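You operate a simulated robot arm through the tools that you are given. There is no shell and no other tool. Be economical: measure what you need, move in short steps, check, and stop when the job is done.

The job below is to be done with a simulated robot arm. You get a single attempt, and the scene is never put back.

## Task
Gauge both blanks on the bench and oil the bare lead of the thicker one.
Fine: thickness gauge and oil brush go back; the other blank stays dry.

The check looks at the end state, three seconds after you hand in, the way a careful person would. Anything else that was tipped, shoved, dropped, spilled or broken makes it a failure.

## Robot
A 6-joint arm with a two-finger parallel gripper, fixed in place. Base frame: the origin is at the foot of the arm, x ahead of it, y to its left, z up; the work surface is at about z = 0. Lengths are in m, angles in rad, forces in N, time in s.
With the tool pointing down near the work surface it reaches from about 0.14 to 0.58 m from the base axis. Its first joint turns from -1.152 to 1.152 rad. Payload 2.1 kg.
The TCP is the grasp point between the finger pads, 0.03 m short of the fingertips. In the tool frame z runs along the fingers and y along their closing line. The gripper opens to 0.094 m. The fingers are 0.028 m wide and 0.01 m thick; the gripper's body (0.05 by 0.096 m) begins 0.055 m behind the TCP.
Orientation is that of the tool frame in the base frame, as a unit quaternion [w, x, y, z]. With the fingers straight down and closing along the base's y, the tool's x points along the base's -x, its y along +y and its z along -z.

## Interface
- The arm moves only by the tool move_arm. Its argument "series" is a list of rows, each an object of numbers (a shift or turn left out is 0, a gripper value left out holds the last): "tx", "ty", "tz": the shift along the tool's x, y, z in units of 20 mm (1.0 is 20 mm); "rx", "ry", "rz": the turn, a rotation vector about the tool's x, y, z in units of 5 degrees (1.0 is 5 degrees); "jaw": the gripper command, from -1 (fully open) to 1 (shut), values between in proportion. In form: [{"tx": .., "ty": .., "tz": .., "rx": .., "ry": .., "rz": .., "jaw": ..}, ...]. A call has 1 to 10 rows; each row shifts and turns the commanded pose from where the row before left it, along the tool's axes as they then stand. A call with a number of a shift or a turn outside -1 to 1 is refused whole. Rows are played at 5 a second. More than 0.05 m and 0.15 rad between two rows, or a gripper value outside its range, and nothing of the call is played. Where a pose cannot be reached the arm comes as near as it can. A force on the tool above 60 N (or 10 N above the force at the start of the call, whichever is more), or a blocked arm, ends the call early, and 0.2 s more pass. Each finger travels about 0.072 m/s and halts on what it meets, pressing with about 40 N; the grip force reading is that of the motor and also rises with nothing between the fingers. The clock runs only during rows and for 0.2 s after the last one: add rows that do not move to give the fingers time. It gives the time, the measured TCP pose, the force on the tool (base axes), the opening and the grip force at its end, in the units of the frame above (readings bear some noise), and new pictures: "show" is both (left out), scene, wrist or none.
- Cameras (640 x 400 px; columns grow to the right, rows downward): "scene" is fixed at [0.0708, -0.3802, 0.4958]; the picture's right is [0.65, -0.76, 0.00], its down [-0.35, -0.30, -0.89] and it looks along [0.68, 0.58, -0.46] (base axes); focal length 214 px, centre (320, 200). "wrist" rides on the gripper at [0.076, 0.014, -0.102] in the tool frame; the picture's right is [-0.18, 0.98, 0.00], its down [-0.75, -0.14, -0.64] and it looks along [-0.63, -0.12, 0.77] (tool axes); focal length 243 px, centre (320, 200).
- point_at(camera, pixels): for up to 12 pixels [column, row] of the newest picture of that camera ("zoom" is the newest enlarged one), the place [x, y, z] in the base frame of the surface seen there, good to about 0.002 m. The clock stands still meanwhile.
- enlarge(camera, box): a new picture of the part [left, top, right, bottom] of that camera's present view, enlarged. The clock stands still meanwhile.
- hand_in(): hands the job in; it is judged then, once.

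Keep the steps short. Do not move on a guess: measure, check each grasp and each placing, and mend mistakes. In all there are 80 turns and 200 pictures (those below and enlarged ones count). Leave the gripper open and the arm clear of the work at the hand-in unless told otherwise, and finish with a single line.

The tools are called after ">>>" as a command line: name --argument value ..., lists and objects as JSON in quotes. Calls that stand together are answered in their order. move_arm: Moves the arm, as the interface text tells. Its arguments: {"type":"object","properties":{"series":{"type":"array"},"show":{"type":"string","enum":["both","scene","wrist","none"]}},"required":["series"]} The other tools are called the same way: point_at (camera, pixels) gives the place of the surface under pixels of a picture; enlarge (camera, box) takes an enlarged picture of a part of a camera's view; hand_in () hands the job in.

At the start:

```text
time: 0.0
position: [0.2313, -0.2044, 0.4116]
tool_rot: [0.0, 0.0, 1.0, -0.001]
ft_force: [-0.1, 0.0, 0.2]
opening: 0.0939
finger_force: 0.0
```

scene: 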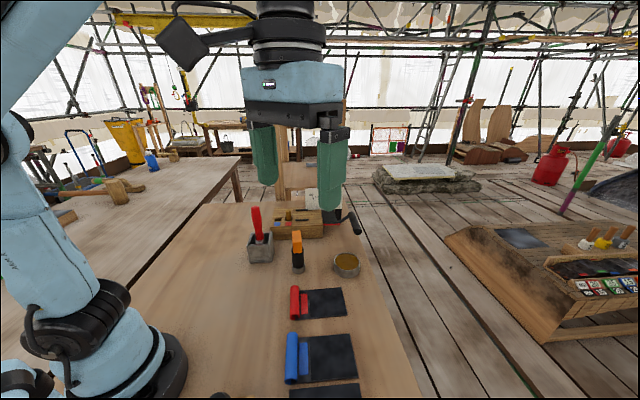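
wrist: 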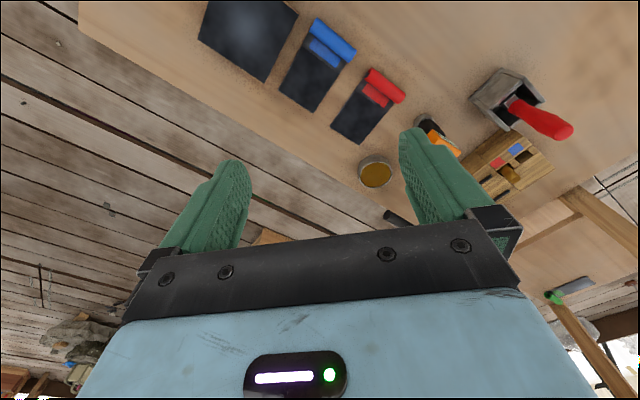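

I see a red and a blue blank, a third dark pad, a cup, an orange tool, a red-handled tool in a holder and a wooden rack. I'll enlarge both views first.

>>> enlarge --camera "scene" --box '[220, 190, 400, 300]'

>>> enlarge --camera "scene" --box '[240, 270, 420, 400]'

>>> enlarge --camera "wrist" --box '[190, 0, 430, 150]'

>>> enlarge --camera "wrist" --box '[340, 50, 600, 230]'

```text
3.56 times, centred on (310, 245) of scene
```

zoom: 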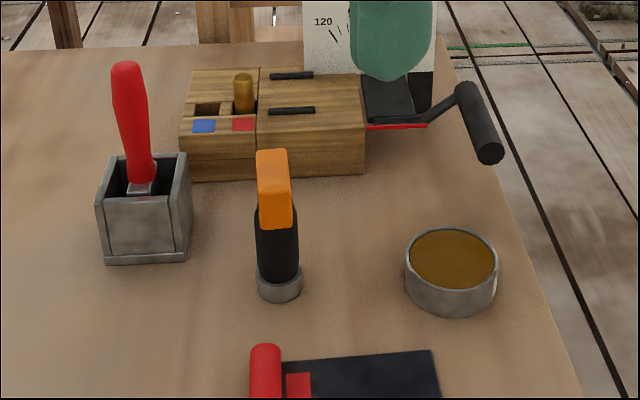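

```text
3.08 times, centred on (330, 335) of scene
```

zoom: 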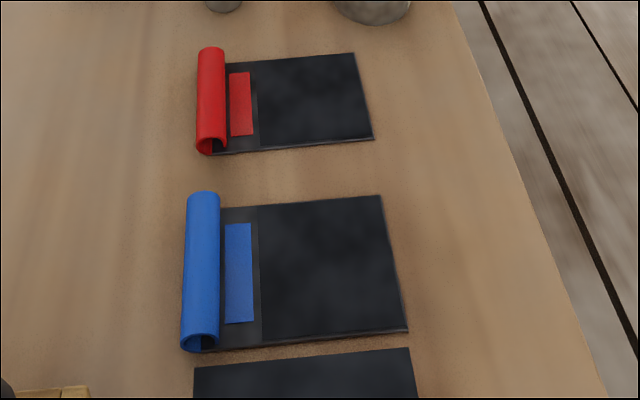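

```text
2.67 times, centred on (310, 75) of wrist
```

zoom: 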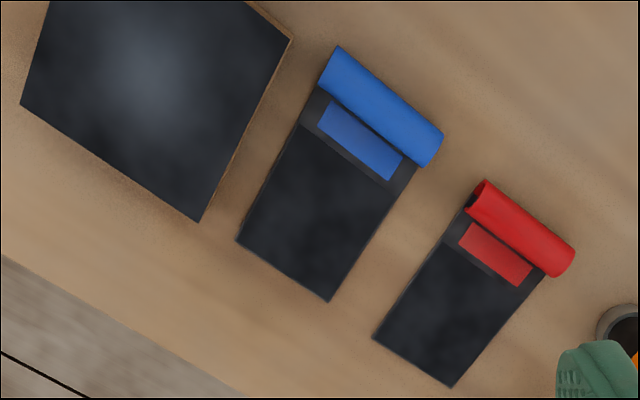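

```text
2.22 times, centred on (470, 140) of wrist
```

zoom: 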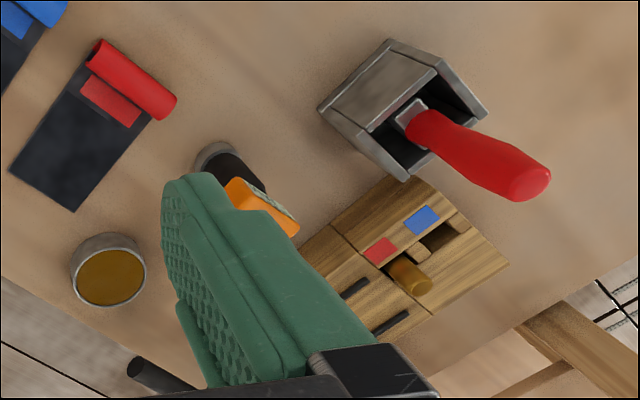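

I'll locate the objects in both views.

>>> point_at --camera "scene" --pixels '[[256, 212], [260, 240], [297, 235], [298, 250], [298, 270], [346, 263], [346, 275], [288, 213], [357, 220], [336, 229], [293, 300], [290, 345]]'

>>> point_at --camera "wrist" --pixels '[[335, 40], [325, 52], [280, 92], [311, 111], [385, 86], [378, 95], [332, 126], [360, 143], [230, 40], [264, 82], [198, 38], [500, 100]]'

>>> enlarge --camera "scene" --box '[260, 180, 370, 250]'

```text
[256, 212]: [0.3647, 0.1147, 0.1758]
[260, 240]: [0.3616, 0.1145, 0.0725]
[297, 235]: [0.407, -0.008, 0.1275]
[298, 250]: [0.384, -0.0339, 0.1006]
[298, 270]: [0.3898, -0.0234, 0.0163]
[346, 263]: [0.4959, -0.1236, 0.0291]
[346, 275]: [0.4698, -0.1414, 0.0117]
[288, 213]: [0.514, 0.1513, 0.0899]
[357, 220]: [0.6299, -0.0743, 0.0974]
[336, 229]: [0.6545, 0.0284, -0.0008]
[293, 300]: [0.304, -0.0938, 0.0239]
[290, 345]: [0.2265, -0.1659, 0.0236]
```

```text
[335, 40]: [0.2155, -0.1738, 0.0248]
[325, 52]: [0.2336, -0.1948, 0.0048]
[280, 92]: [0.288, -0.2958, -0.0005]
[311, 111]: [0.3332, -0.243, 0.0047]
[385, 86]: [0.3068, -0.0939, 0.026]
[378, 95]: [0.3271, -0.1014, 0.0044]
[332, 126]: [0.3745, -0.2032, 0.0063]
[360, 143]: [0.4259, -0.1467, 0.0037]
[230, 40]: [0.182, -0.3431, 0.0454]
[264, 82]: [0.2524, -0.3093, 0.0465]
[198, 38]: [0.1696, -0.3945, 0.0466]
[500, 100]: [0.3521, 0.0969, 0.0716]
```

```text
5.71 times, centred on (315, 215) of scene
```

zoom: 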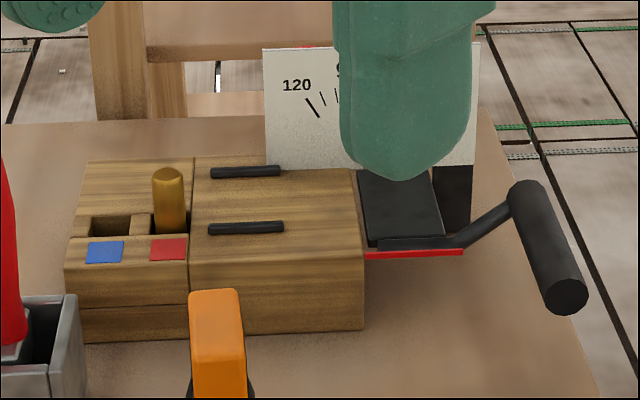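

The fixture with a crank and the orange item need a closer look. I'll shift the arm left (+y) 0.2 m at this height, which is clear of everything.

>>> move_arm --series '[{"ty": 1}, {"ty": 1}, {"ty": 1}, {"ty": 1}, {"ty": 1}, {"ty": 1}, {"ty": 1}, {"ty": 1}, {"ty": 1}, {"ty": 1}]'

```text
time: 2.2
position: [0.2312, -0.0065, 0.4097]
tool_rot: [0.0, 0.0, 1.0, 0.001]
ft_force: [0.0, 0.9, -0.6]
opening: 0.0943
finger_force: 0.0
```

scene: 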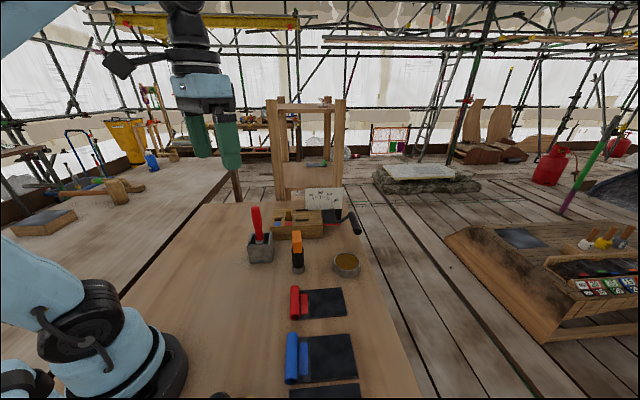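
wrist: 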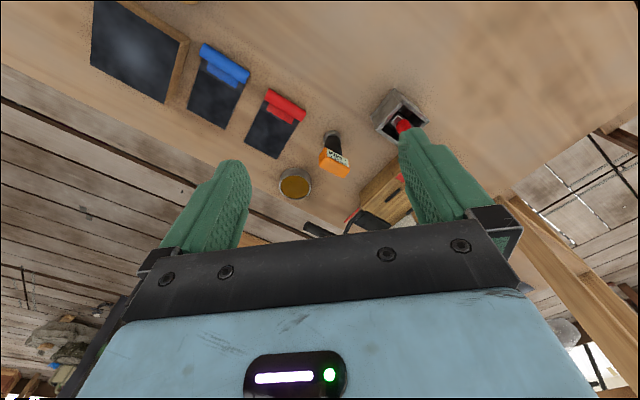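

>>> enlarge --camera "wrist" --box '[260, 80, 440, 200]'

>>> enlarge --camera "scene" --box '[240, 170, 380, 250]'

>>> enlarge --camera "scene" --box '[440, 200, 640, 330]'

>>> enlarge --camera "wrist" --box '[310, 120, 370, 190]'

```text
3.33 times, centred on (350, 140) of wrist
```

zoom: 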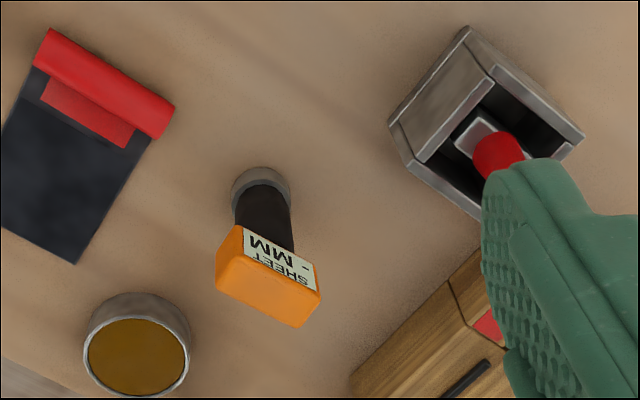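

```text
4.57 times, centred on (310, 210) of scene
```

zoom: 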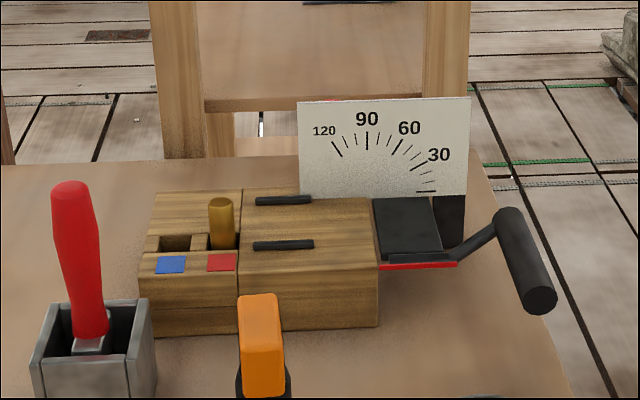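

```text
3.08 times, centred on (540, 265) of scene
```

zoom: 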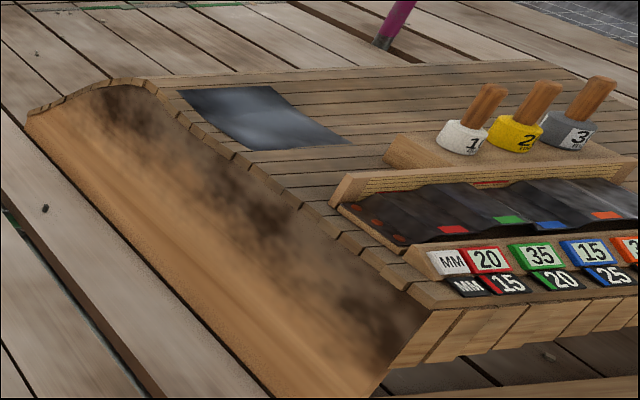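

```text
5.71 times, centred on (340, 155) of wrist
```

zoom: 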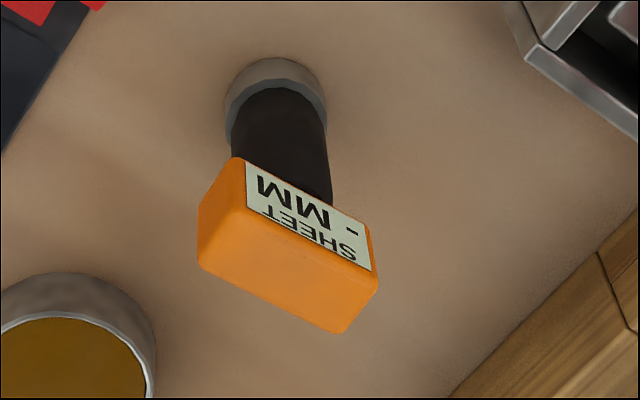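

The orange item is the gauge (face reads "SHEET – MM") standing in a collar. The red handle in the steel box is the brush, and the brown cup is the oil. I'll measure the gauge in the newest zoom.

>>> point_at --camera "zoom" --pixels '[[205, 260], [335, 325], [240, 215], [365, 280], [305, 250], [285, 275], [240, 130], [320, 170], [280, 140], [277, 65], [230, 105], [322, 90]]'

>>> enlarge --camera "scene" --box '[280, 220, 320, 280]'

```text
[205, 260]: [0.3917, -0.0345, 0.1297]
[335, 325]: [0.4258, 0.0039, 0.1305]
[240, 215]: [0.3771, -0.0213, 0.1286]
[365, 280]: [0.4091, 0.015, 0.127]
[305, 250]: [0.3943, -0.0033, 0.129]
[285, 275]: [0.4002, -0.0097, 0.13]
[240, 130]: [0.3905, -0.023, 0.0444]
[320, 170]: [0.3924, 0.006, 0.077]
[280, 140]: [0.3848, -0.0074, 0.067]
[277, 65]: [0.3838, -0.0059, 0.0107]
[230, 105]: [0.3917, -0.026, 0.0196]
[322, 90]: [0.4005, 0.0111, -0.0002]
```

```text
6.67 times, centred on (300, 250) of scene
```

zoom: 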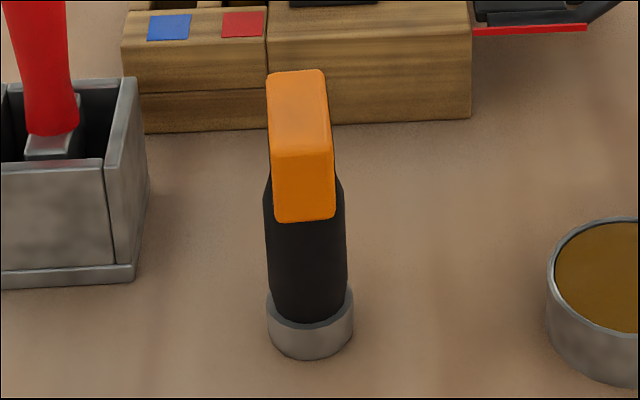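

Gauge head: centre about (0.401, -0.009), z 0.09–0.13, long axis about 48° from x, display facing (-x,+y). I'll grip its ends so the wrist camera sees the display. First I go above it at z≈0.25.

>>> move_arm --series '[{"tx": -1, "tz": 1}, {"tx": -1, "tz": 1}, {"tx": -1, "tz": 1}, {"tx": -1, "tz": 1}, {"tx": -1, "tz": 1}, {"tx": -1, "tz": 1}, {"tx": -1, "tz": 1}, {"tx": -1, "tz": 1}, {"tx": -0.5}]' --show "none"

>>> move_arm --series '[{"rz": 1}, {"rz": 1}, {"rz": 1}, {"rz": 1}, {"rz": 1}, {"rz": 1}, {"rz": 1}, {"rz": 1}, {"rz": 0.3}, {}]'

```text
time: 4.2
position: [0.3994, -0.0056, 0.2496]
tool_rot: [0.0, 0.0, 1.0, 0.0]
ft_force: [0.2, -0.5, -0.1]
opening: 0.0936
finger_force: 0.1
```

```text
time: 6.4
position: [0.4001, -0.0047, 0.2513]
tool_rot: [0.001, 0.354, 0.935, 0.0]
ft_force: [-0.5, 0.1, -0.1]
opening: 0.0941
finger_force: 0.1
```

scene: 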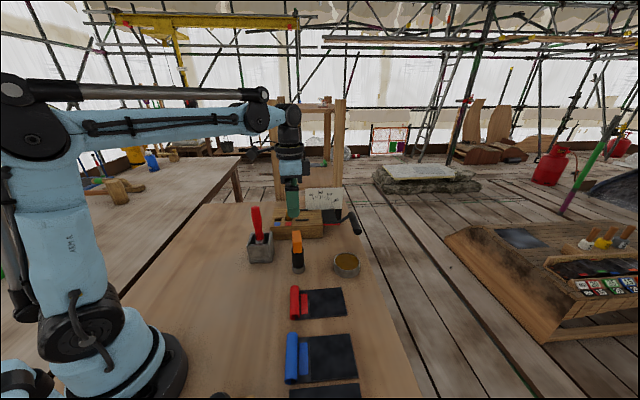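
wrist: 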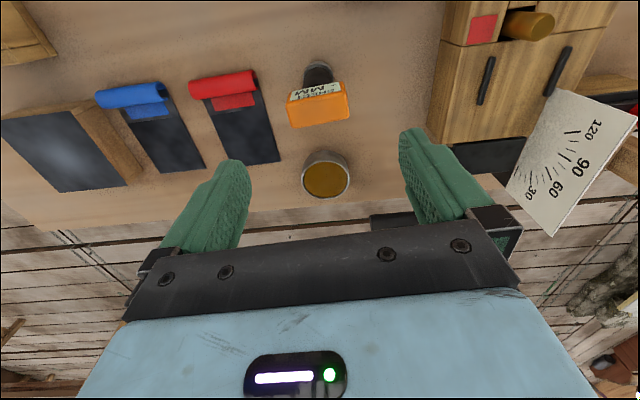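

I'm above the gauge and its face is toward the camera. I'll zoom and measure again.

>>> enlarge --camera "wrist" --box '[270, 50, 370, 140]'

```text
4.44 times, centred on (320, 95) of wrist
```

zoom: 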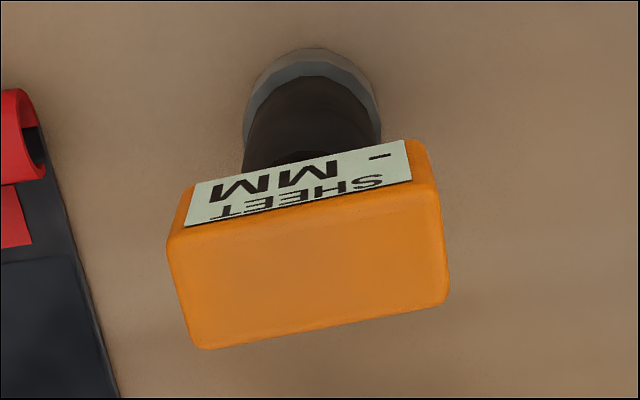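

>>> point_at --camera "zoom" --pixels '[[178, 240], [435, 190], [205, 340], [440, 295], [310, 265], [190, 222], [410, 182], [195, 185], [403, 145], [300, 170], [312, 110], [245, 130]]'

```text
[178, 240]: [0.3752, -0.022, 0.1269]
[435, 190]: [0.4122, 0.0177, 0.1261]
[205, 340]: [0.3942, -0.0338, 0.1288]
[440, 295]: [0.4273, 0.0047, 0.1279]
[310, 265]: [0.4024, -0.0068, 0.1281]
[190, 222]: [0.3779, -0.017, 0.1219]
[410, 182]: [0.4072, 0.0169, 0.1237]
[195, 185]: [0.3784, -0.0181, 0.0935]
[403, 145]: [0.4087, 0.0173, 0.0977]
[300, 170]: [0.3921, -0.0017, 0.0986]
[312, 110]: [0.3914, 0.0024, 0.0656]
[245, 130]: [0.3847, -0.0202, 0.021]
```

Head centre (0.402, -0.008), aligned with the fingers. I'll correct sideways and descend to z≈0.112.

>>> move_arm --series '[{"tx": -0.2, "ty": -0.07, "tz": 0.5}, {"tz": 1}, {"tz": 1}, {"tz": 1}, {"tz": 1}, {"tz": 1}, {"tz": 1}, {"tz": 0.45}, {}]'

```text
time: 8.4
position: [0.4024, -0.0082, 0.1114]
tool_rot: [0.0, 0.354, 0.935, 0.0]
ft_force: [0.5, 0.4, 0.3]
opening: 0.0941
finger_force: 0.1
```

scene: 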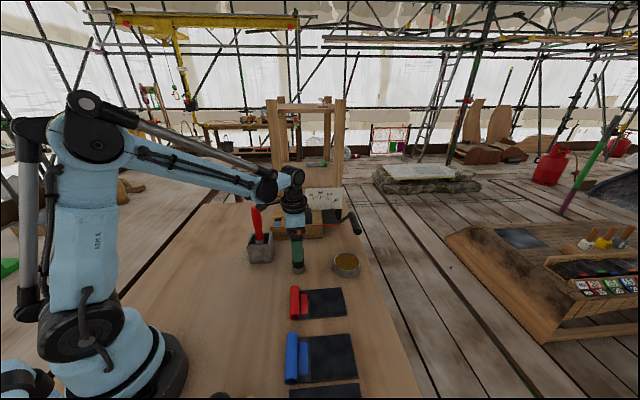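
wrist: 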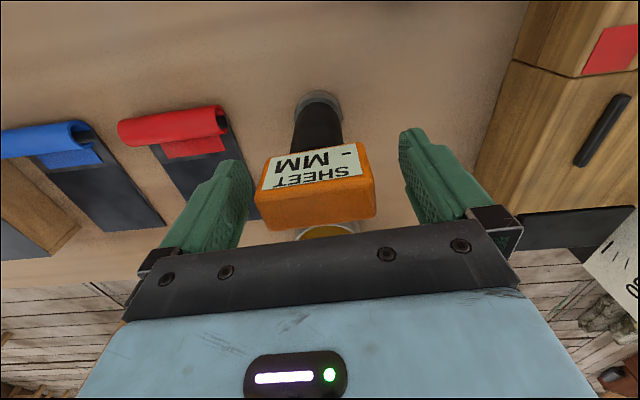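

The head sits between the fingers. I'll close now.

>>> move_arm --series '[{"jaw": 1}, {}, {}, {}]' --show "wrist"

```text
time: 9.4
position: [0.403, -0.0074, 0.1107]
tool_rot: [-0.001, 0.354, 0.935, 0.0]
ft_force: [0.1, 0.5, 0.2]
opening: 0.062
finger_force: 39.9
```

wrist: 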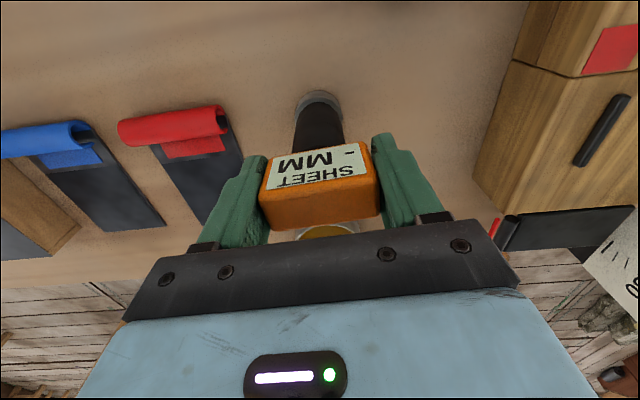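

Gripped (opening 0.062, 40 N). I'll lift straight up 0.08 m and check.

>>> move_arm --series '[{"tz": -0.5}, {"tz": -0.5}, {"tz": -1}, {"tz": -1}, {"tz": -1}, {}]'

>>> enlarge --camera "scene" --box '[240, 180, 370, 290]'

>>> enlarge --camera "wrist" --box '[0, 50, 400, 270]'

```text
time: 10.8
position: [0.4015, -0.0086, 0.1932]
tool_rot: [0.0, 0.355, 0.935, 0.0]
ft_force: [0.0, 0.4, -1.9]
opening: 0.0619
finger_force: 40.0
```

scene: 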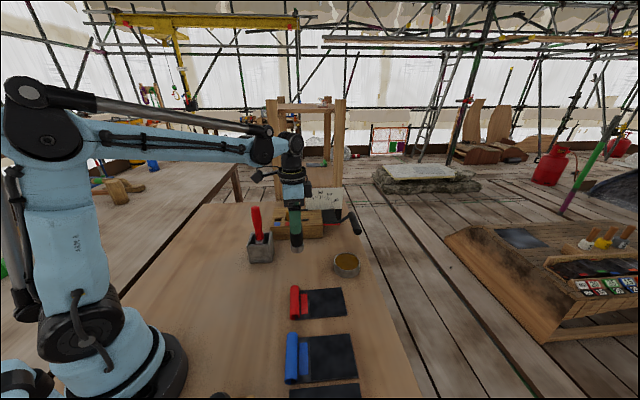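
wrist: 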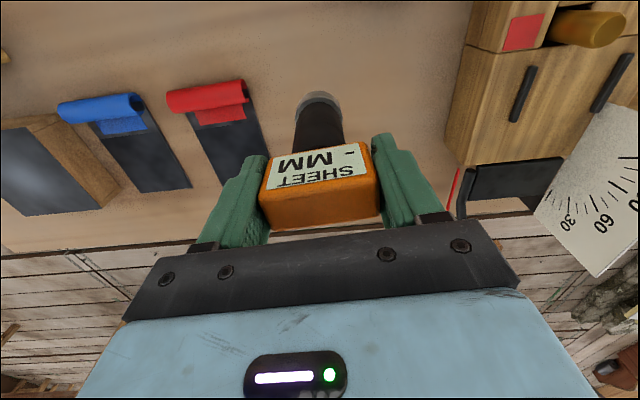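

```text
3.64 times, centred on (305, 235) of scene
```

zoom: 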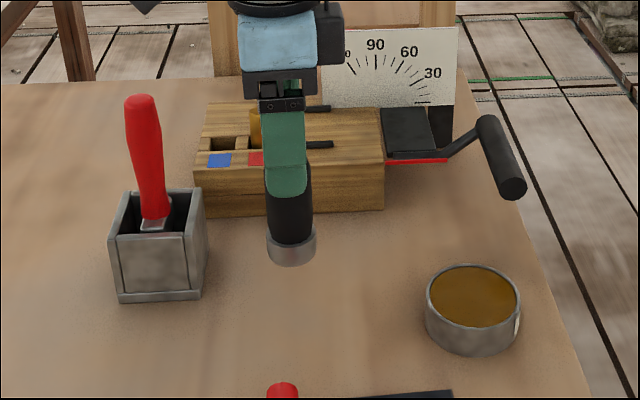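

```text
1.60 times, centred on (200, 160) of wrist
```

zoom: 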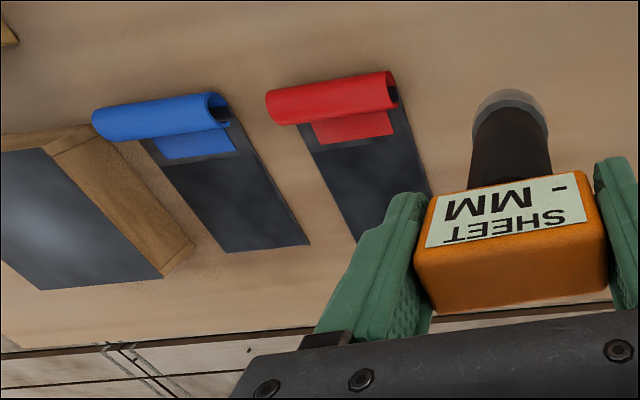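

The grey foot belongs to the gauge, so it stood directly on the bench (place-back TCP z≈0.111). Next I measure the lead areas in the scene view.

>>> point_at --camera "scene" --pixels '[[310, 292], [340, 289], [347, 314], [310, 317], [327, 303], [314, 297]]'

>>> point_at --camera "scene" --pixels '[[312, 340], [348, 335], [356, 376], [313, 380], [332, 358], [290, 335]]'

```text
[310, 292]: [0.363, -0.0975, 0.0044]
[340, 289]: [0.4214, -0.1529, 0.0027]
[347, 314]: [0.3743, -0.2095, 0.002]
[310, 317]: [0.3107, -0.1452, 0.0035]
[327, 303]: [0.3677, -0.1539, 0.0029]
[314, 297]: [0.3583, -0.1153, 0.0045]
```

```text
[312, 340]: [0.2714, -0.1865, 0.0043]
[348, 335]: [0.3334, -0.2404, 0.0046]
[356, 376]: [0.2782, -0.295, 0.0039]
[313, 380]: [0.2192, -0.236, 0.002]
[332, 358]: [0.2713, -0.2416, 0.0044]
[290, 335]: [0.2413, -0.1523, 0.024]
```

Red lead centre is (0.368, -0.154) and blue is (0.273, -0.241), both at z≈0.004. I'll carry the gauge over the red blank.

>>> move_arm --series '[{"tx": -0.516, "ty": -0.927}, {"tx": -0.516, "ty": -0.927}, {"tx": -0.516, "ty": -0.927}, {"tx": -0.516, "ty": -0.927}, {"tx": -0.516, "ty": -0.927}, {"tx": -0.516, "ty": -0.927}, {"tx": -0.516, "ty": -0.927}, {"tz": 1}, {"tz": 1}, {"tz": 1}]'

```text
time: 13.0
position: [0.3717, -0.152, 0.1313]
tool_rot: [0.0, 0.354, 0.935, 0.0]
ft_force: [0.5, 0.6, -2.4]
opening: 0.0618
finger_force: 39.8
```

scene: 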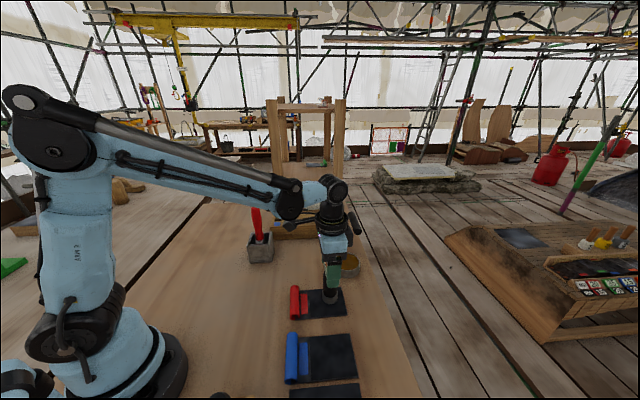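
wrist: 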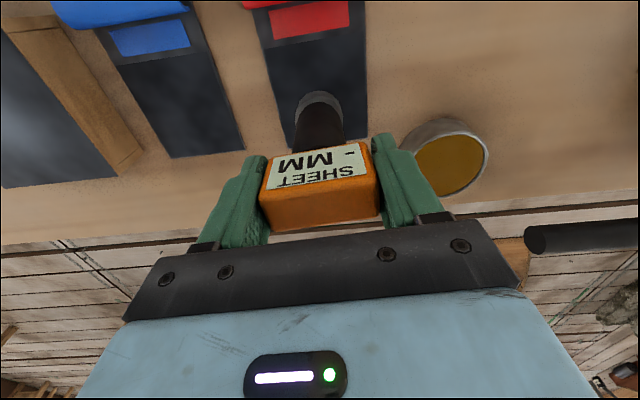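

The foot is over red's bare lead. I'll lower slowly until it touches.

>>> move_arm --series '[{"tz": 0.3}, {"tz": 0.3}, {"tz": 0.1}, {"tz": 0.05}, {"tz": 0.05}, {}]' --show "wrist"

>>> enlarge --camera "wrist" --box '[240, 80, 400, 240]'

```text
time: 14.4
position: [0.3715, -0.1527, 0.1162]
tool_rot: [0.0, 0.354, 0.935, 0.0]
ft_force: [-0.6, -0.3, -2.1]
opening: 0.062
finger_force: 40.6
```

wrist: 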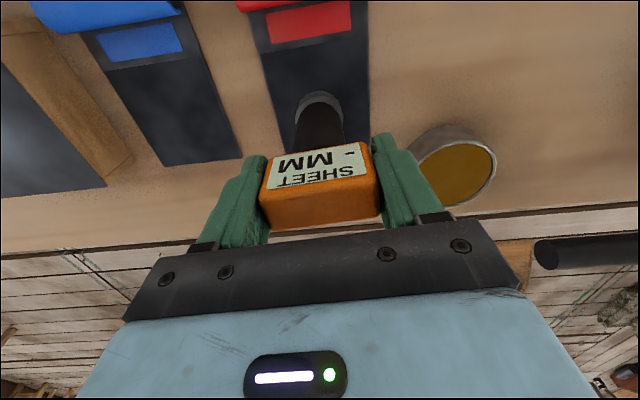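

```text
2.50 times, centred on (320, 160) of wrist
```

zoom: 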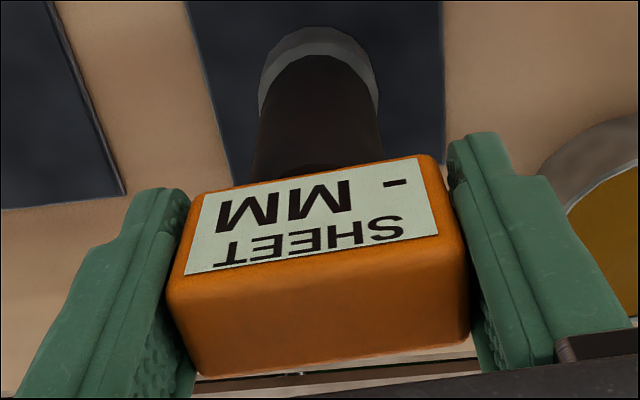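

No contact yet and the display still reads "-". I'll continue in 1 mm steps.

>>> move_arm --series '[{"tz": 0.05}, {"tz": 0.05}, {}]' --show "wrist"

>>> enlarge --camera "wrist" --box '[240, 80, 400, 240]'

```text
time: 15.2
position: [0.3724, -0.1534, 0.1132]
tool_rot: [0.001, 0.354, 0.935, -0.001]
ft_force: [-5.2, -0.4, 33.9]
opening: 0.062
finger_force: 40.2
```

wrist: 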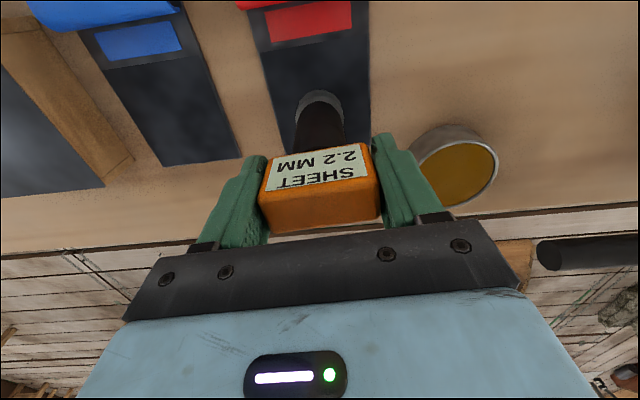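

```text
2.50 times, centred on (320, 160) of wrist
```

zoom: 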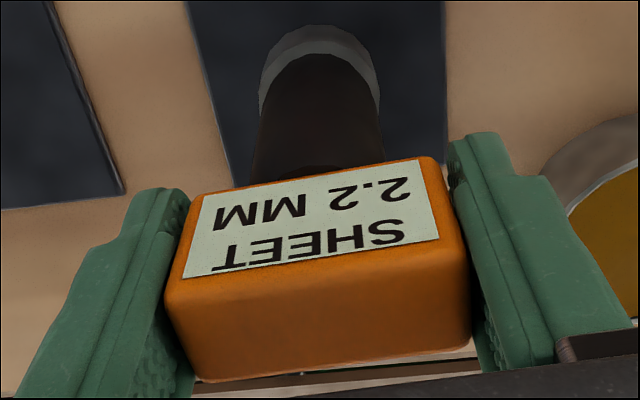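

Red reads 2.2 mm (upside-down view, 34 N contact). I'll lift and carry the gauge to the blue lead.

>>> move_arm --series '[{"tz": -0.1}, {"tz": -0.9}, {"tz": -1}, {"tx": 0.11, "ty": -0.936}, {"tx": 0.11, "ty": -0.936}, {"tx": 0.11, "ty": -0.936}, {"tx": 0.11, "ty": -0.936}, {"tx": 0.11, "ty": -0.936}, {"tx": 0.11, "ty": -0.936}, {"tx": 0.11, "ty": -0.936}]' --show "none"

>>> move_arm --series '[{"tz": 0.6}, {"tz": 0.6}, {"tz": 0.3}, {"tz": 0.2}, {}]'

```text
time: 17.4
position: [0.2729, -0.2381, 0.1544]
tool_rot: [0.001, 0.354, 0.935, -0.001]
ft_force: [0.4, 0.8, -2.0]
opening: 0.0617
finger_force: 39.2
```

```text
time: 18.6
position: [0.2725, -0.2407, 0.1189]
tool_rot: [0.001, 0.354, 0.935, -0.001]
ft_force: [-0.7, 0.7, -1.5]
opening: 0.0621
finger_force: 40.2
```

scene: 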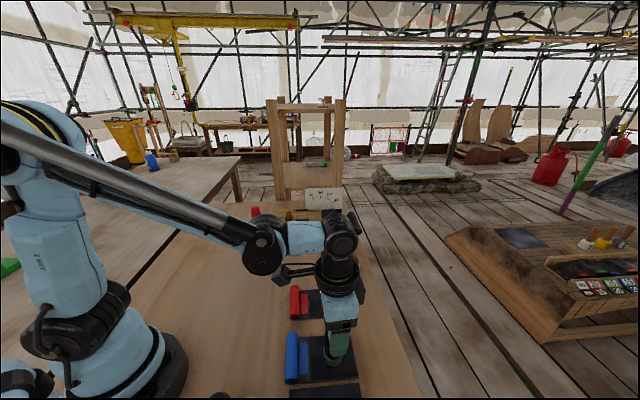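
wrist: 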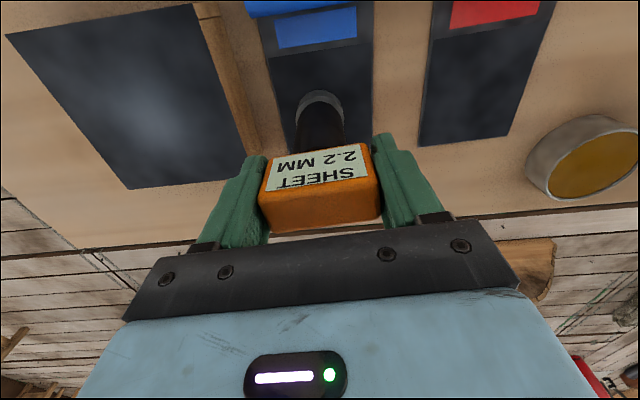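

Over blue, with the display holding the last reading. I'll lower to contact in small steps.

>>> move_arm --series '[{"tz": 0.1}, {"tz": 0.05}, {"tz": 0.05}, {}, {}]' --show "wrist"

>>> enlarge --camera "wrist" --box '[240, 80, 400, 240]'

```text
time: 19.8
position: [0.273, -0.2422, 0.1166]
tool_rot: [-0.001, 0.354, 0.935, 0.0]
ft_force: [-0.9, 0.1, -1.9]
opening: 0.0618
finger_force: 40.3
```

wrist: 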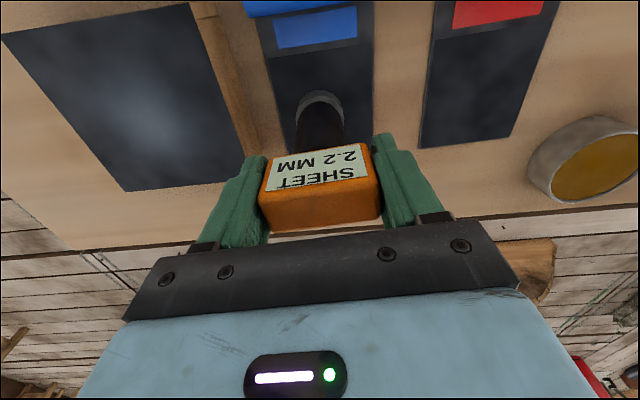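

```text
2.50 times, centred on (320, 160) of wrist
```

zoom: 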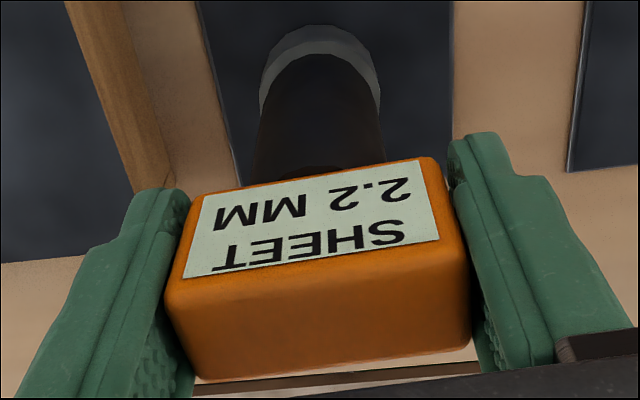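

No contact yet; 2 mm more.

>>> move_arm --series '[{"tz": 0.05}, {"tz": 0.05}, {}]' --show "wrist"

>>> enlarge --camera "wrist" --box '[240, 80, 400, 240]'

```text
time: 20.6
position: [0.2728, -0.2412, 0.1146]
tool_rot: [0.0, 0.354, 0.935, 0.0]
ft_force: [-0.5, 0.5, 26.1]
opening: 0.0618
finger_force: 39.6
```

wrist: 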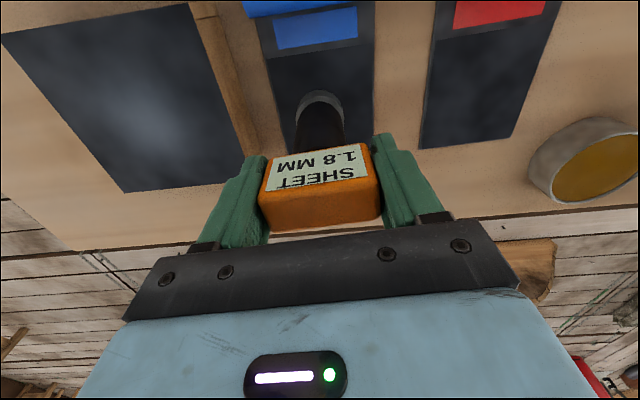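

```text
2.50 times, centred on (320, 160) of wrist
```

zoom: 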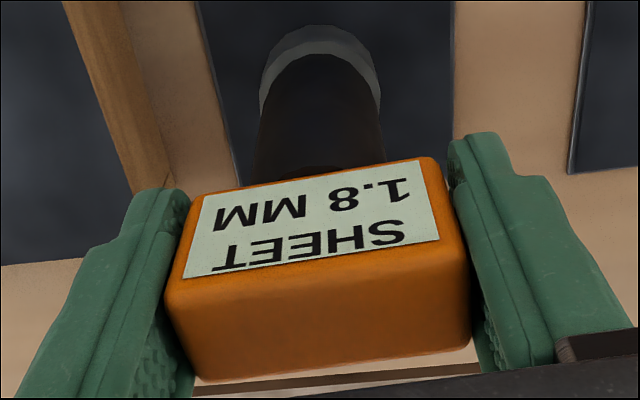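

Blue reads 1.8 mm, so red (2.2 mm) is the thicker one. I'll return the gauge along the exact reverse displacement.

>>> move_arm --series '[{"tz": -0.1}, {"tz": -0.9}, {"tz": -1}, {"tz": -1}, {"ty": 1}, {"ty": 1}, {"ty": 1}, {"ty": 1}, {"ty": 1}, {"ty": 1}]' --show "none"

>>> move_arm --series '[{"ty": 1, "tx": 0.406}, {"ty": 1, "tx": 0.406}, {"ty": 1, "tx": 0.406}, {"ty": 1, "tx": 0.406}, {"ty": 1, "tx": 0.406}, {"ty": 1, "tx": 0.406}, {"ty": 1.0, "tx": 0.406}, {"ty": 0.041, "tz": 1}, {"tz": 1}, {}]'

```text
time: 22.8
position: [0.352, -0.1507, 0.1742]
tool_rot: [0.0, 0.354, 0.935, -0.001]
ft_force: [-0.4, -0.4, -1.7]
opening: 0.0619
finger_force: 40.1
```

```text
time: 25.0
position: [0.4027, -0.0086, 0.1336]
tool_rot: [0.0, 0.354, 0.935, 0.0]
ft_force: [0.1, 0.0, -1.8]
opening: 0.0617
finger_force: 40.0
```

scene: 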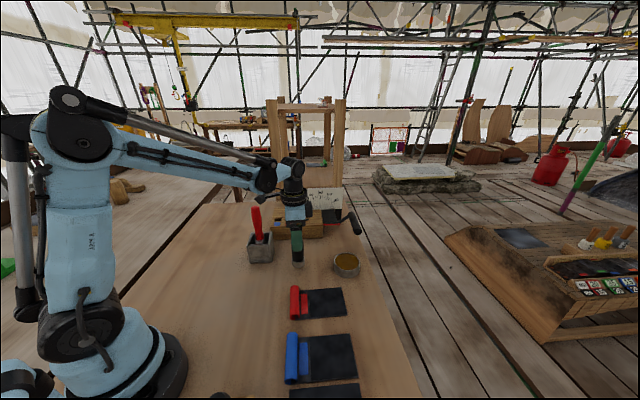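
wrist: 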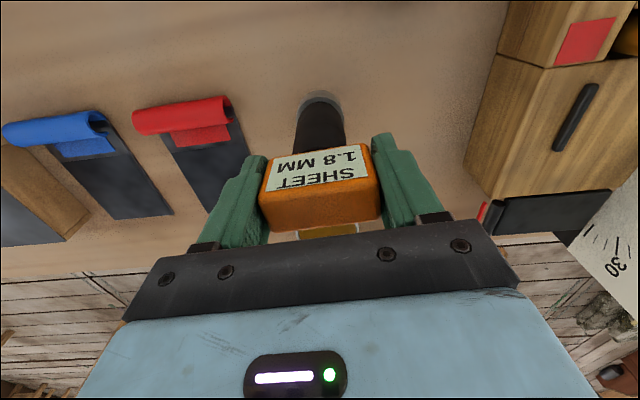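

Back at its place, 22 mm up. I'll lower to the bench.

>>> move_arm --series '[{"tz": 0.5}, {"tz": 0.35}, {"tz": 0.1}, {"tz": 0.1}, {}, {}]' --show "none"

```text
time: 26.4
position: [0.4026, -0.0082, 0.1123]
tool_rot: [0.0, 0.354, 0.935, 0.0]
ft_force: [-0.2, -0.6, -1.7]
opening: 0.0619
finger_force: 39.8
```

Nearly down (no contact force yet). Last millimetre.

>>> move_arm --series '[{"tz": 0.04}, {}]' --show "none"

```text
time: 27.0
position: [0.4025, -0.0083, 0.1115]
tool_rot: [0.0, 0.354, 0.935, 0.0]
ft_force: [0.7, 0.0, -1.7]
opening: 0.0616
finger_force: 39.7
```

>>> move_arm --series '[{"tz": 0.03}, {}]' --show "none"

```text
time: 27.6
position: [0.4029, -0.0076, 0.1103]
tool_rot: [0.0, 0.354, 0.935, 0.0]
ft_force: [-0.4, 0.4, -1.3]
opening: 0.0623
finger_force: 40.5
```

>>> move_arm --series '[{"tz": 0.04}, {}]' --show "none"

```text
time: 28.2
position: [0.4035, -0.009, 0.1105]
tool_rot: [0.001, 0.354, 0.935, 0.001]
ft_force: [-2.3, 1.8, 18.9]
opening: 0.0621
finger_force: 39.6
```

Contact (19 N). I'll release and rise 0.14 m.

>>> move_arm --series '[{"tz": -0.03}, {"jaw": -1}, {}, {}, {"tz": -0.5}, {"tz": -1}, {"tz": -1}, {"tz": -1}, {"tz": -1}, {"tz": -1}]'

>>> enlarge --camera "scene" --box '[220, 190, 400, 300]'

```text
time: 30.4
position: [0.4028, -0.0069, 0.2207]
tool_rot: [0.0, 0.355, 0.935, 0.0]
ft_force: [0.5, 0.5, 0.3]
opening: 0.094
finger_force: 0.2
```

scene: 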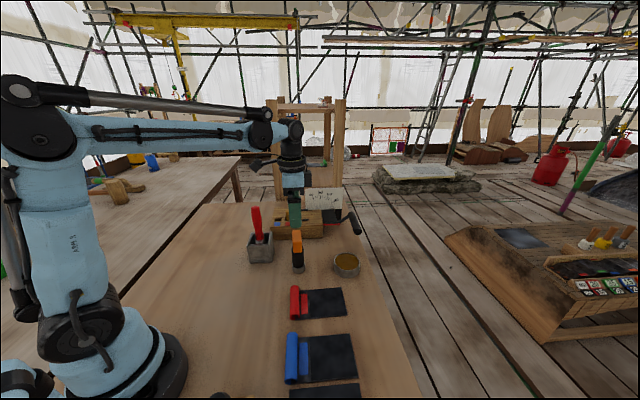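
wrist: 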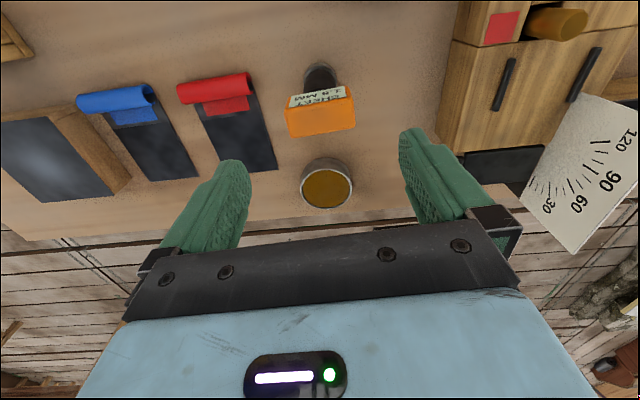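

```text
3.56 times, centred on (310, 245) of scene
```

zoom: 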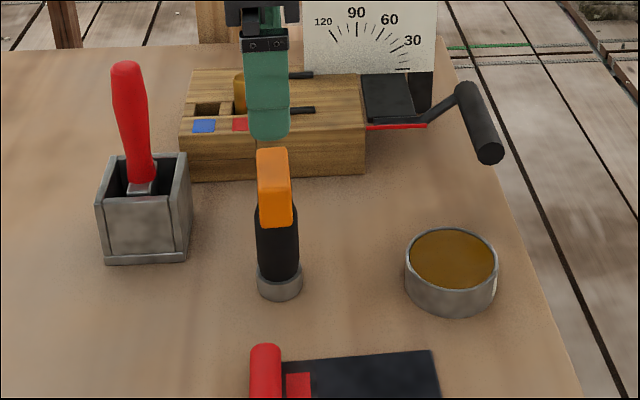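

The gauge stands at its place. For the brush I'll go up and over to about (0.33, 0.11, 0.30) and look.

>>> move_arm --series '[{"tz": -1}, {"tz": -1}, {"tz": -1}, {"tx": 1, "ty": 0.3}, {"tx": 1, "ty": 0.3}, {"tx": 1, "ty": 0.3}, {"tx": 1, "ty": 0.3}, {"tx": 1, "ty": 0.3}, {"tx": 1, "ty": 0.3}, {"tx": 0.6, "ty": 0.2, "tz": -1}]'

```text
time: 32.6
position: [0.3301, 0.1104, 0.3009]
tool_rot: [0.0, 0.354, 0.935, 0.0]
ft_force: [0.4, -0.9, 0.7]
opening: 0.0939
finger_force: 0.1
```

scene: 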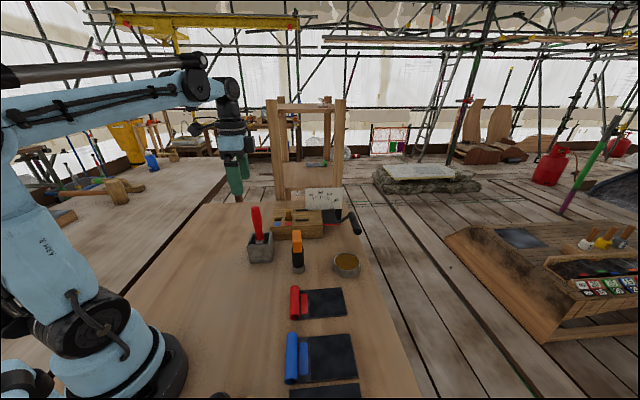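
wrist: 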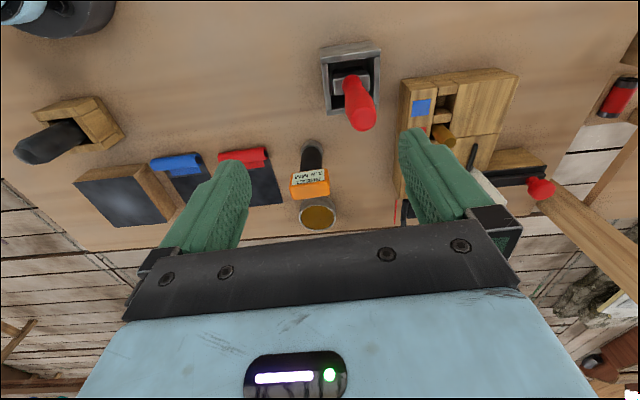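

>>> enlarge --camera "wrist" --box '[300, 30, 400, 140]'

>>> enlarge --camera "scene" --box '[235, 195, 285, 275]'

```text
3.64 times, centred on (350, 85) of wrist
```

zoom: 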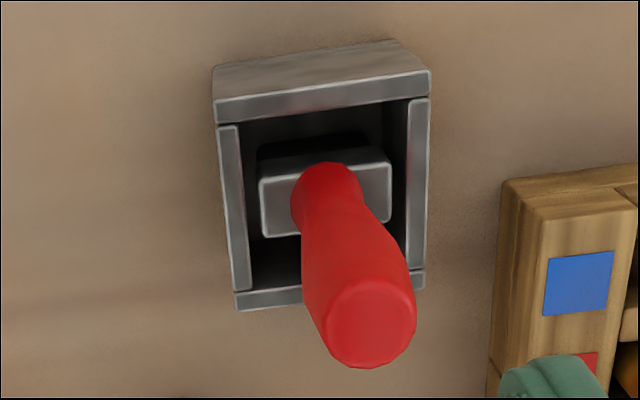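

```text
5.00 times, centred on (260, 235) of scene
```

zoom: 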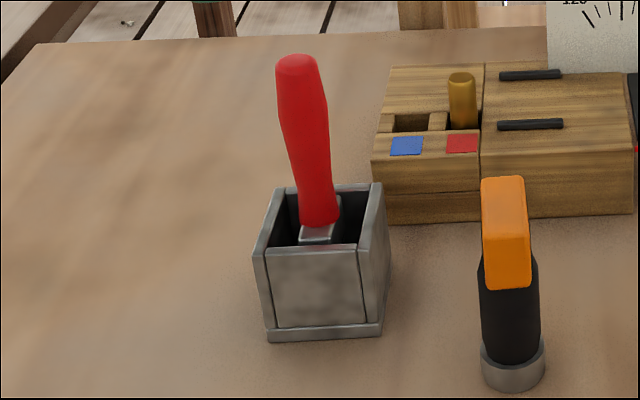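

I'll measure the handle's line in the scene zoom to see if it leans, and the box walls.

>>> point_at --camera "zoom" --pixels '[[297, 62], [301, 85], [305, 110], [309, 150], [316, 190], [320, 218], [318, 236], [275, 193], [378, 190], [260, 250], [362, 250], [320, 300]]'

>>> point_at --camera "wrist" --pixels '[[362, 119], [358, 100], [352, 85], [346, 78], [335, 88], [368, 80], [327, 60], [378, 52], [334, 112], [379, 106]]'

```text
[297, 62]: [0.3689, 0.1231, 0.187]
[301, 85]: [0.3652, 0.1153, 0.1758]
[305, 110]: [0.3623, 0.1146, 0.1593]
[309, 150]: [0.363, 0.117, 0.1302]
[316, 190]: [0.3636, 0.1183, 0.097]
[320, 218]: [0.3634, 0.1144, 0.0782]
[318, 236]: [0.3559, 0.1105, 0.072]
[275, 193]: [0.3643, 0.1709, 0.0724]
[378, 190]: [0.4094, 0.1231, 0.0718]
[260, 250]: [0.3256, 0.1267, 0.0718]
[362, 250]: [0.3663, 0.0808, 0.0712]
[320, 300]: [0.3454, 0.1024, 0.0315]
```

```text
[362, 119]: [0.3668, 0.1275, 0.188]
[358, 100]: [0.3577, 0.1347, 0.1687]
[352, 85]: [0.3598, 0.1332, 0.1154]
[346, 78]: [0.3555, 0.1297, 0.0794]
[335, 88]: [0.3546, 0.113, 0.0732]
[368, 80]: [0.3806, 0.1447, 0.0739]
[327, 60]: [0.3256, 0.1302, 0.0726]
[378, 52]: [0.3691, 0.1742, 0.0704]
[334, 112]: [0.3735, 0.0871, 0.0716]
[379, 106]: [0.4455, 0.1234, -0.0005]
```

The brush is upright at about (0.368, 0.126), handle z 0.08–0.189, ferrule aligned with my fingers. I'll go above it and then check.

>>> move_arm --series '[{"tx": -0.45, "ty": 0.92}, {"tx": -0.46, "ty": 0.92}, {"tz": 1}, {"tz": 1}, {"tz": 1}, {}]'

```text
time: 34.0
position: [0.3683, 0.1252, 0.2401]
tool_rot: [-0.002, 0.354, 0.935, 0.001]
ft_force: [0.5, -0.1, 0.1]
opening: 0.0942
finger_force: 0.1
```

scene: 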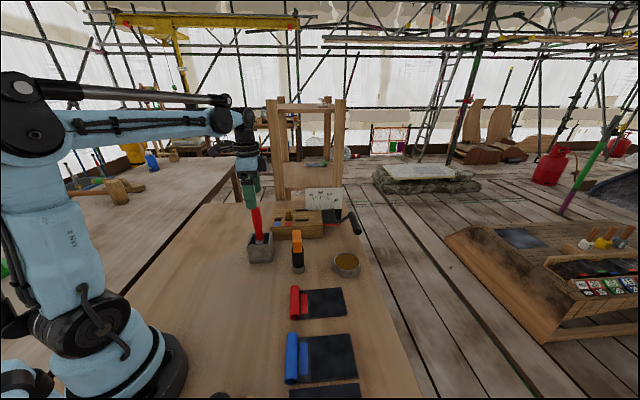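
wrist: 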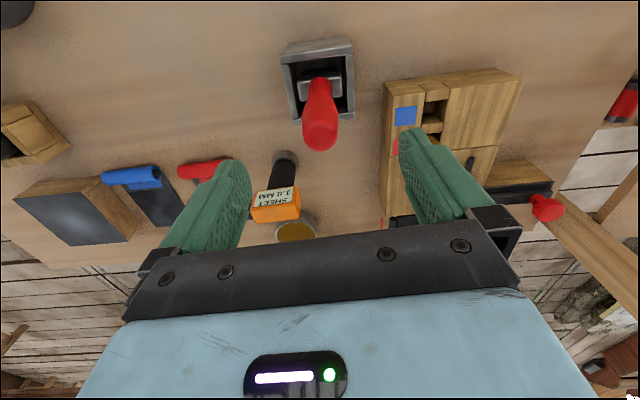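

Centred. I'll descend to z≈0.145 and close.

>>> move_arm --series '[{"tz": 1}, {"tz": 1}, {"tz": 1}, {"tz": 1}, {"tz": 0.75}, {}, {"jaw": 1}, {}, {}, {}]'

```text
time: 36.2
position: [0.3685, 0.1253, 0.1473]
tool_rot: [0.001, 0.354, 0.935, 0.0]
ft_force: [0.2, 0.1, 0.2]
opening: 0.0269
finger_force: 39.9
```

scene: 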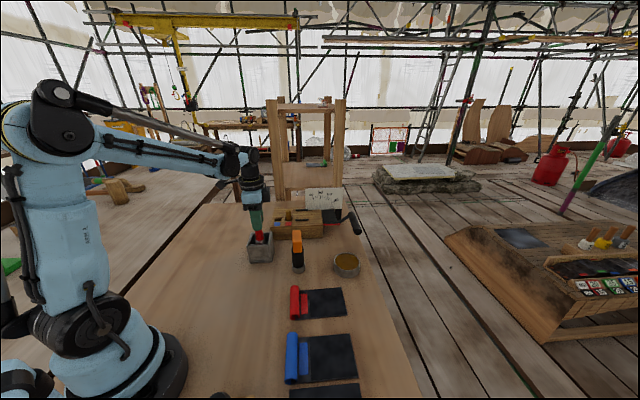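
wrist: 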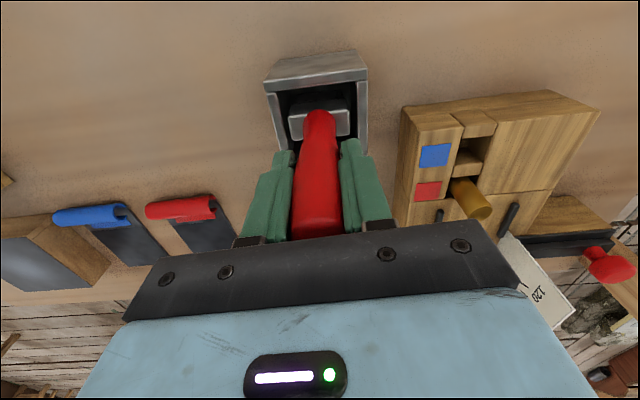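

Gripped (0.027). I'll lift straight up 0.12 m.

>>> move_arm --series '[{"tz": -0.5}, {"tz": -0.5}, {"tz": -1}, {"tz": -1}, {"tz": -1}, {"tz": -1}, {"tz": -1}, {}]'

>>> enlarge --camera "scene" --box '[220, 160, 320, 280]'

```text
time: 38.0
position: [0.3694, 0.1246, 0.2671]
tool_rot: [0.0, 0.354, 0.935, 0.0]
ft_force: [-0.4, 0.3, -1.4]
opening: 0.0267
finger_force: 40.0
```

scene: 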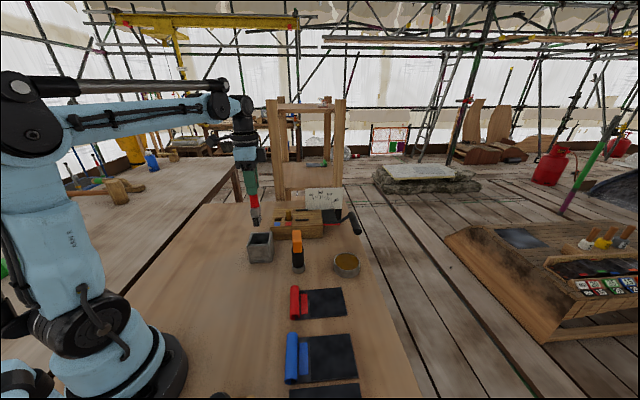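
wrist: 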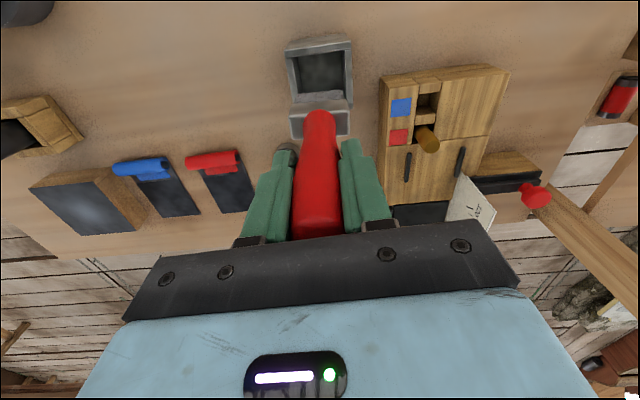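

```text
3.33 times, centred on (270, 220) of scene
```

zoom: 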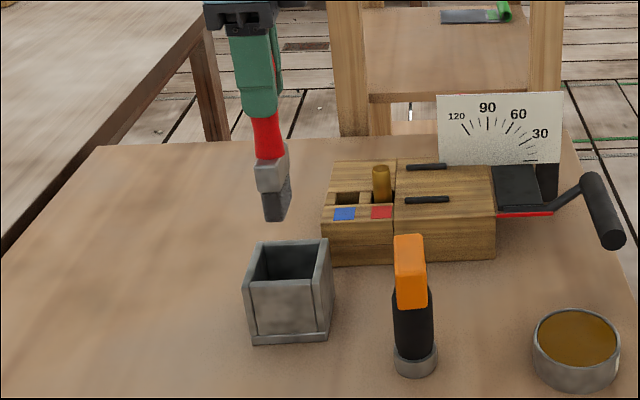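

I'll measure the bristle tip and the oil cup.

>>> point_at --camera "zoom" --pixels '[[276, 217], [268, 217], [272, 198], [268, 190], [262, 172], [578, 340], [545, 335], [612, 335], [575, 312], [585, 368], [575, 390]]'

>>> enlarge --camera "scene" --box '[320, 240, 375, 285]'

```text
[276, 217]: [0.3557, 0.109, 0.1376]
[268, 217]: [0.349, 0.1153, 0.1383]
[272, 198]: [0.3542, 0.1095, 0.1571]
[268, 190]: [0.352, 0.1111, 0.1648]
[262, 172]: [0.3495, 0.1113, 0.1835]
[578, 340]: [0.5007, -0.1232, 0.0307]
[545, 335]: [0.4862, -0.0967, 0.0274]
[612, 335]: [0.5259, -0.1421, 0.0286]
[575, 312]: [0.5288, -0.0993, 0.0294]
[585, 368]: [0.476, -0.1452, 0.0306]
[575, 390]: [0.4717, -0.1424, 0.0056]
```

```text
8.89 times, centred on (348, 262) of scene
```

zoom: 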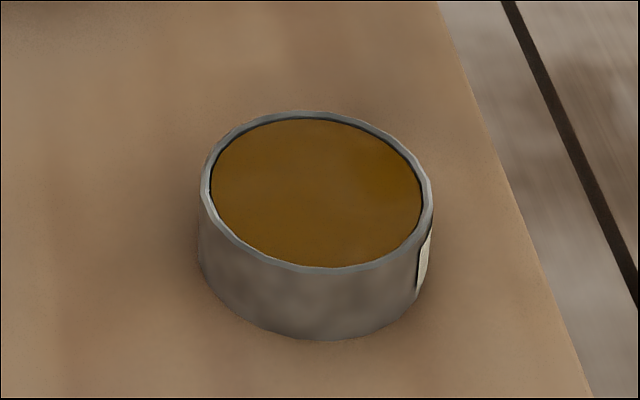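

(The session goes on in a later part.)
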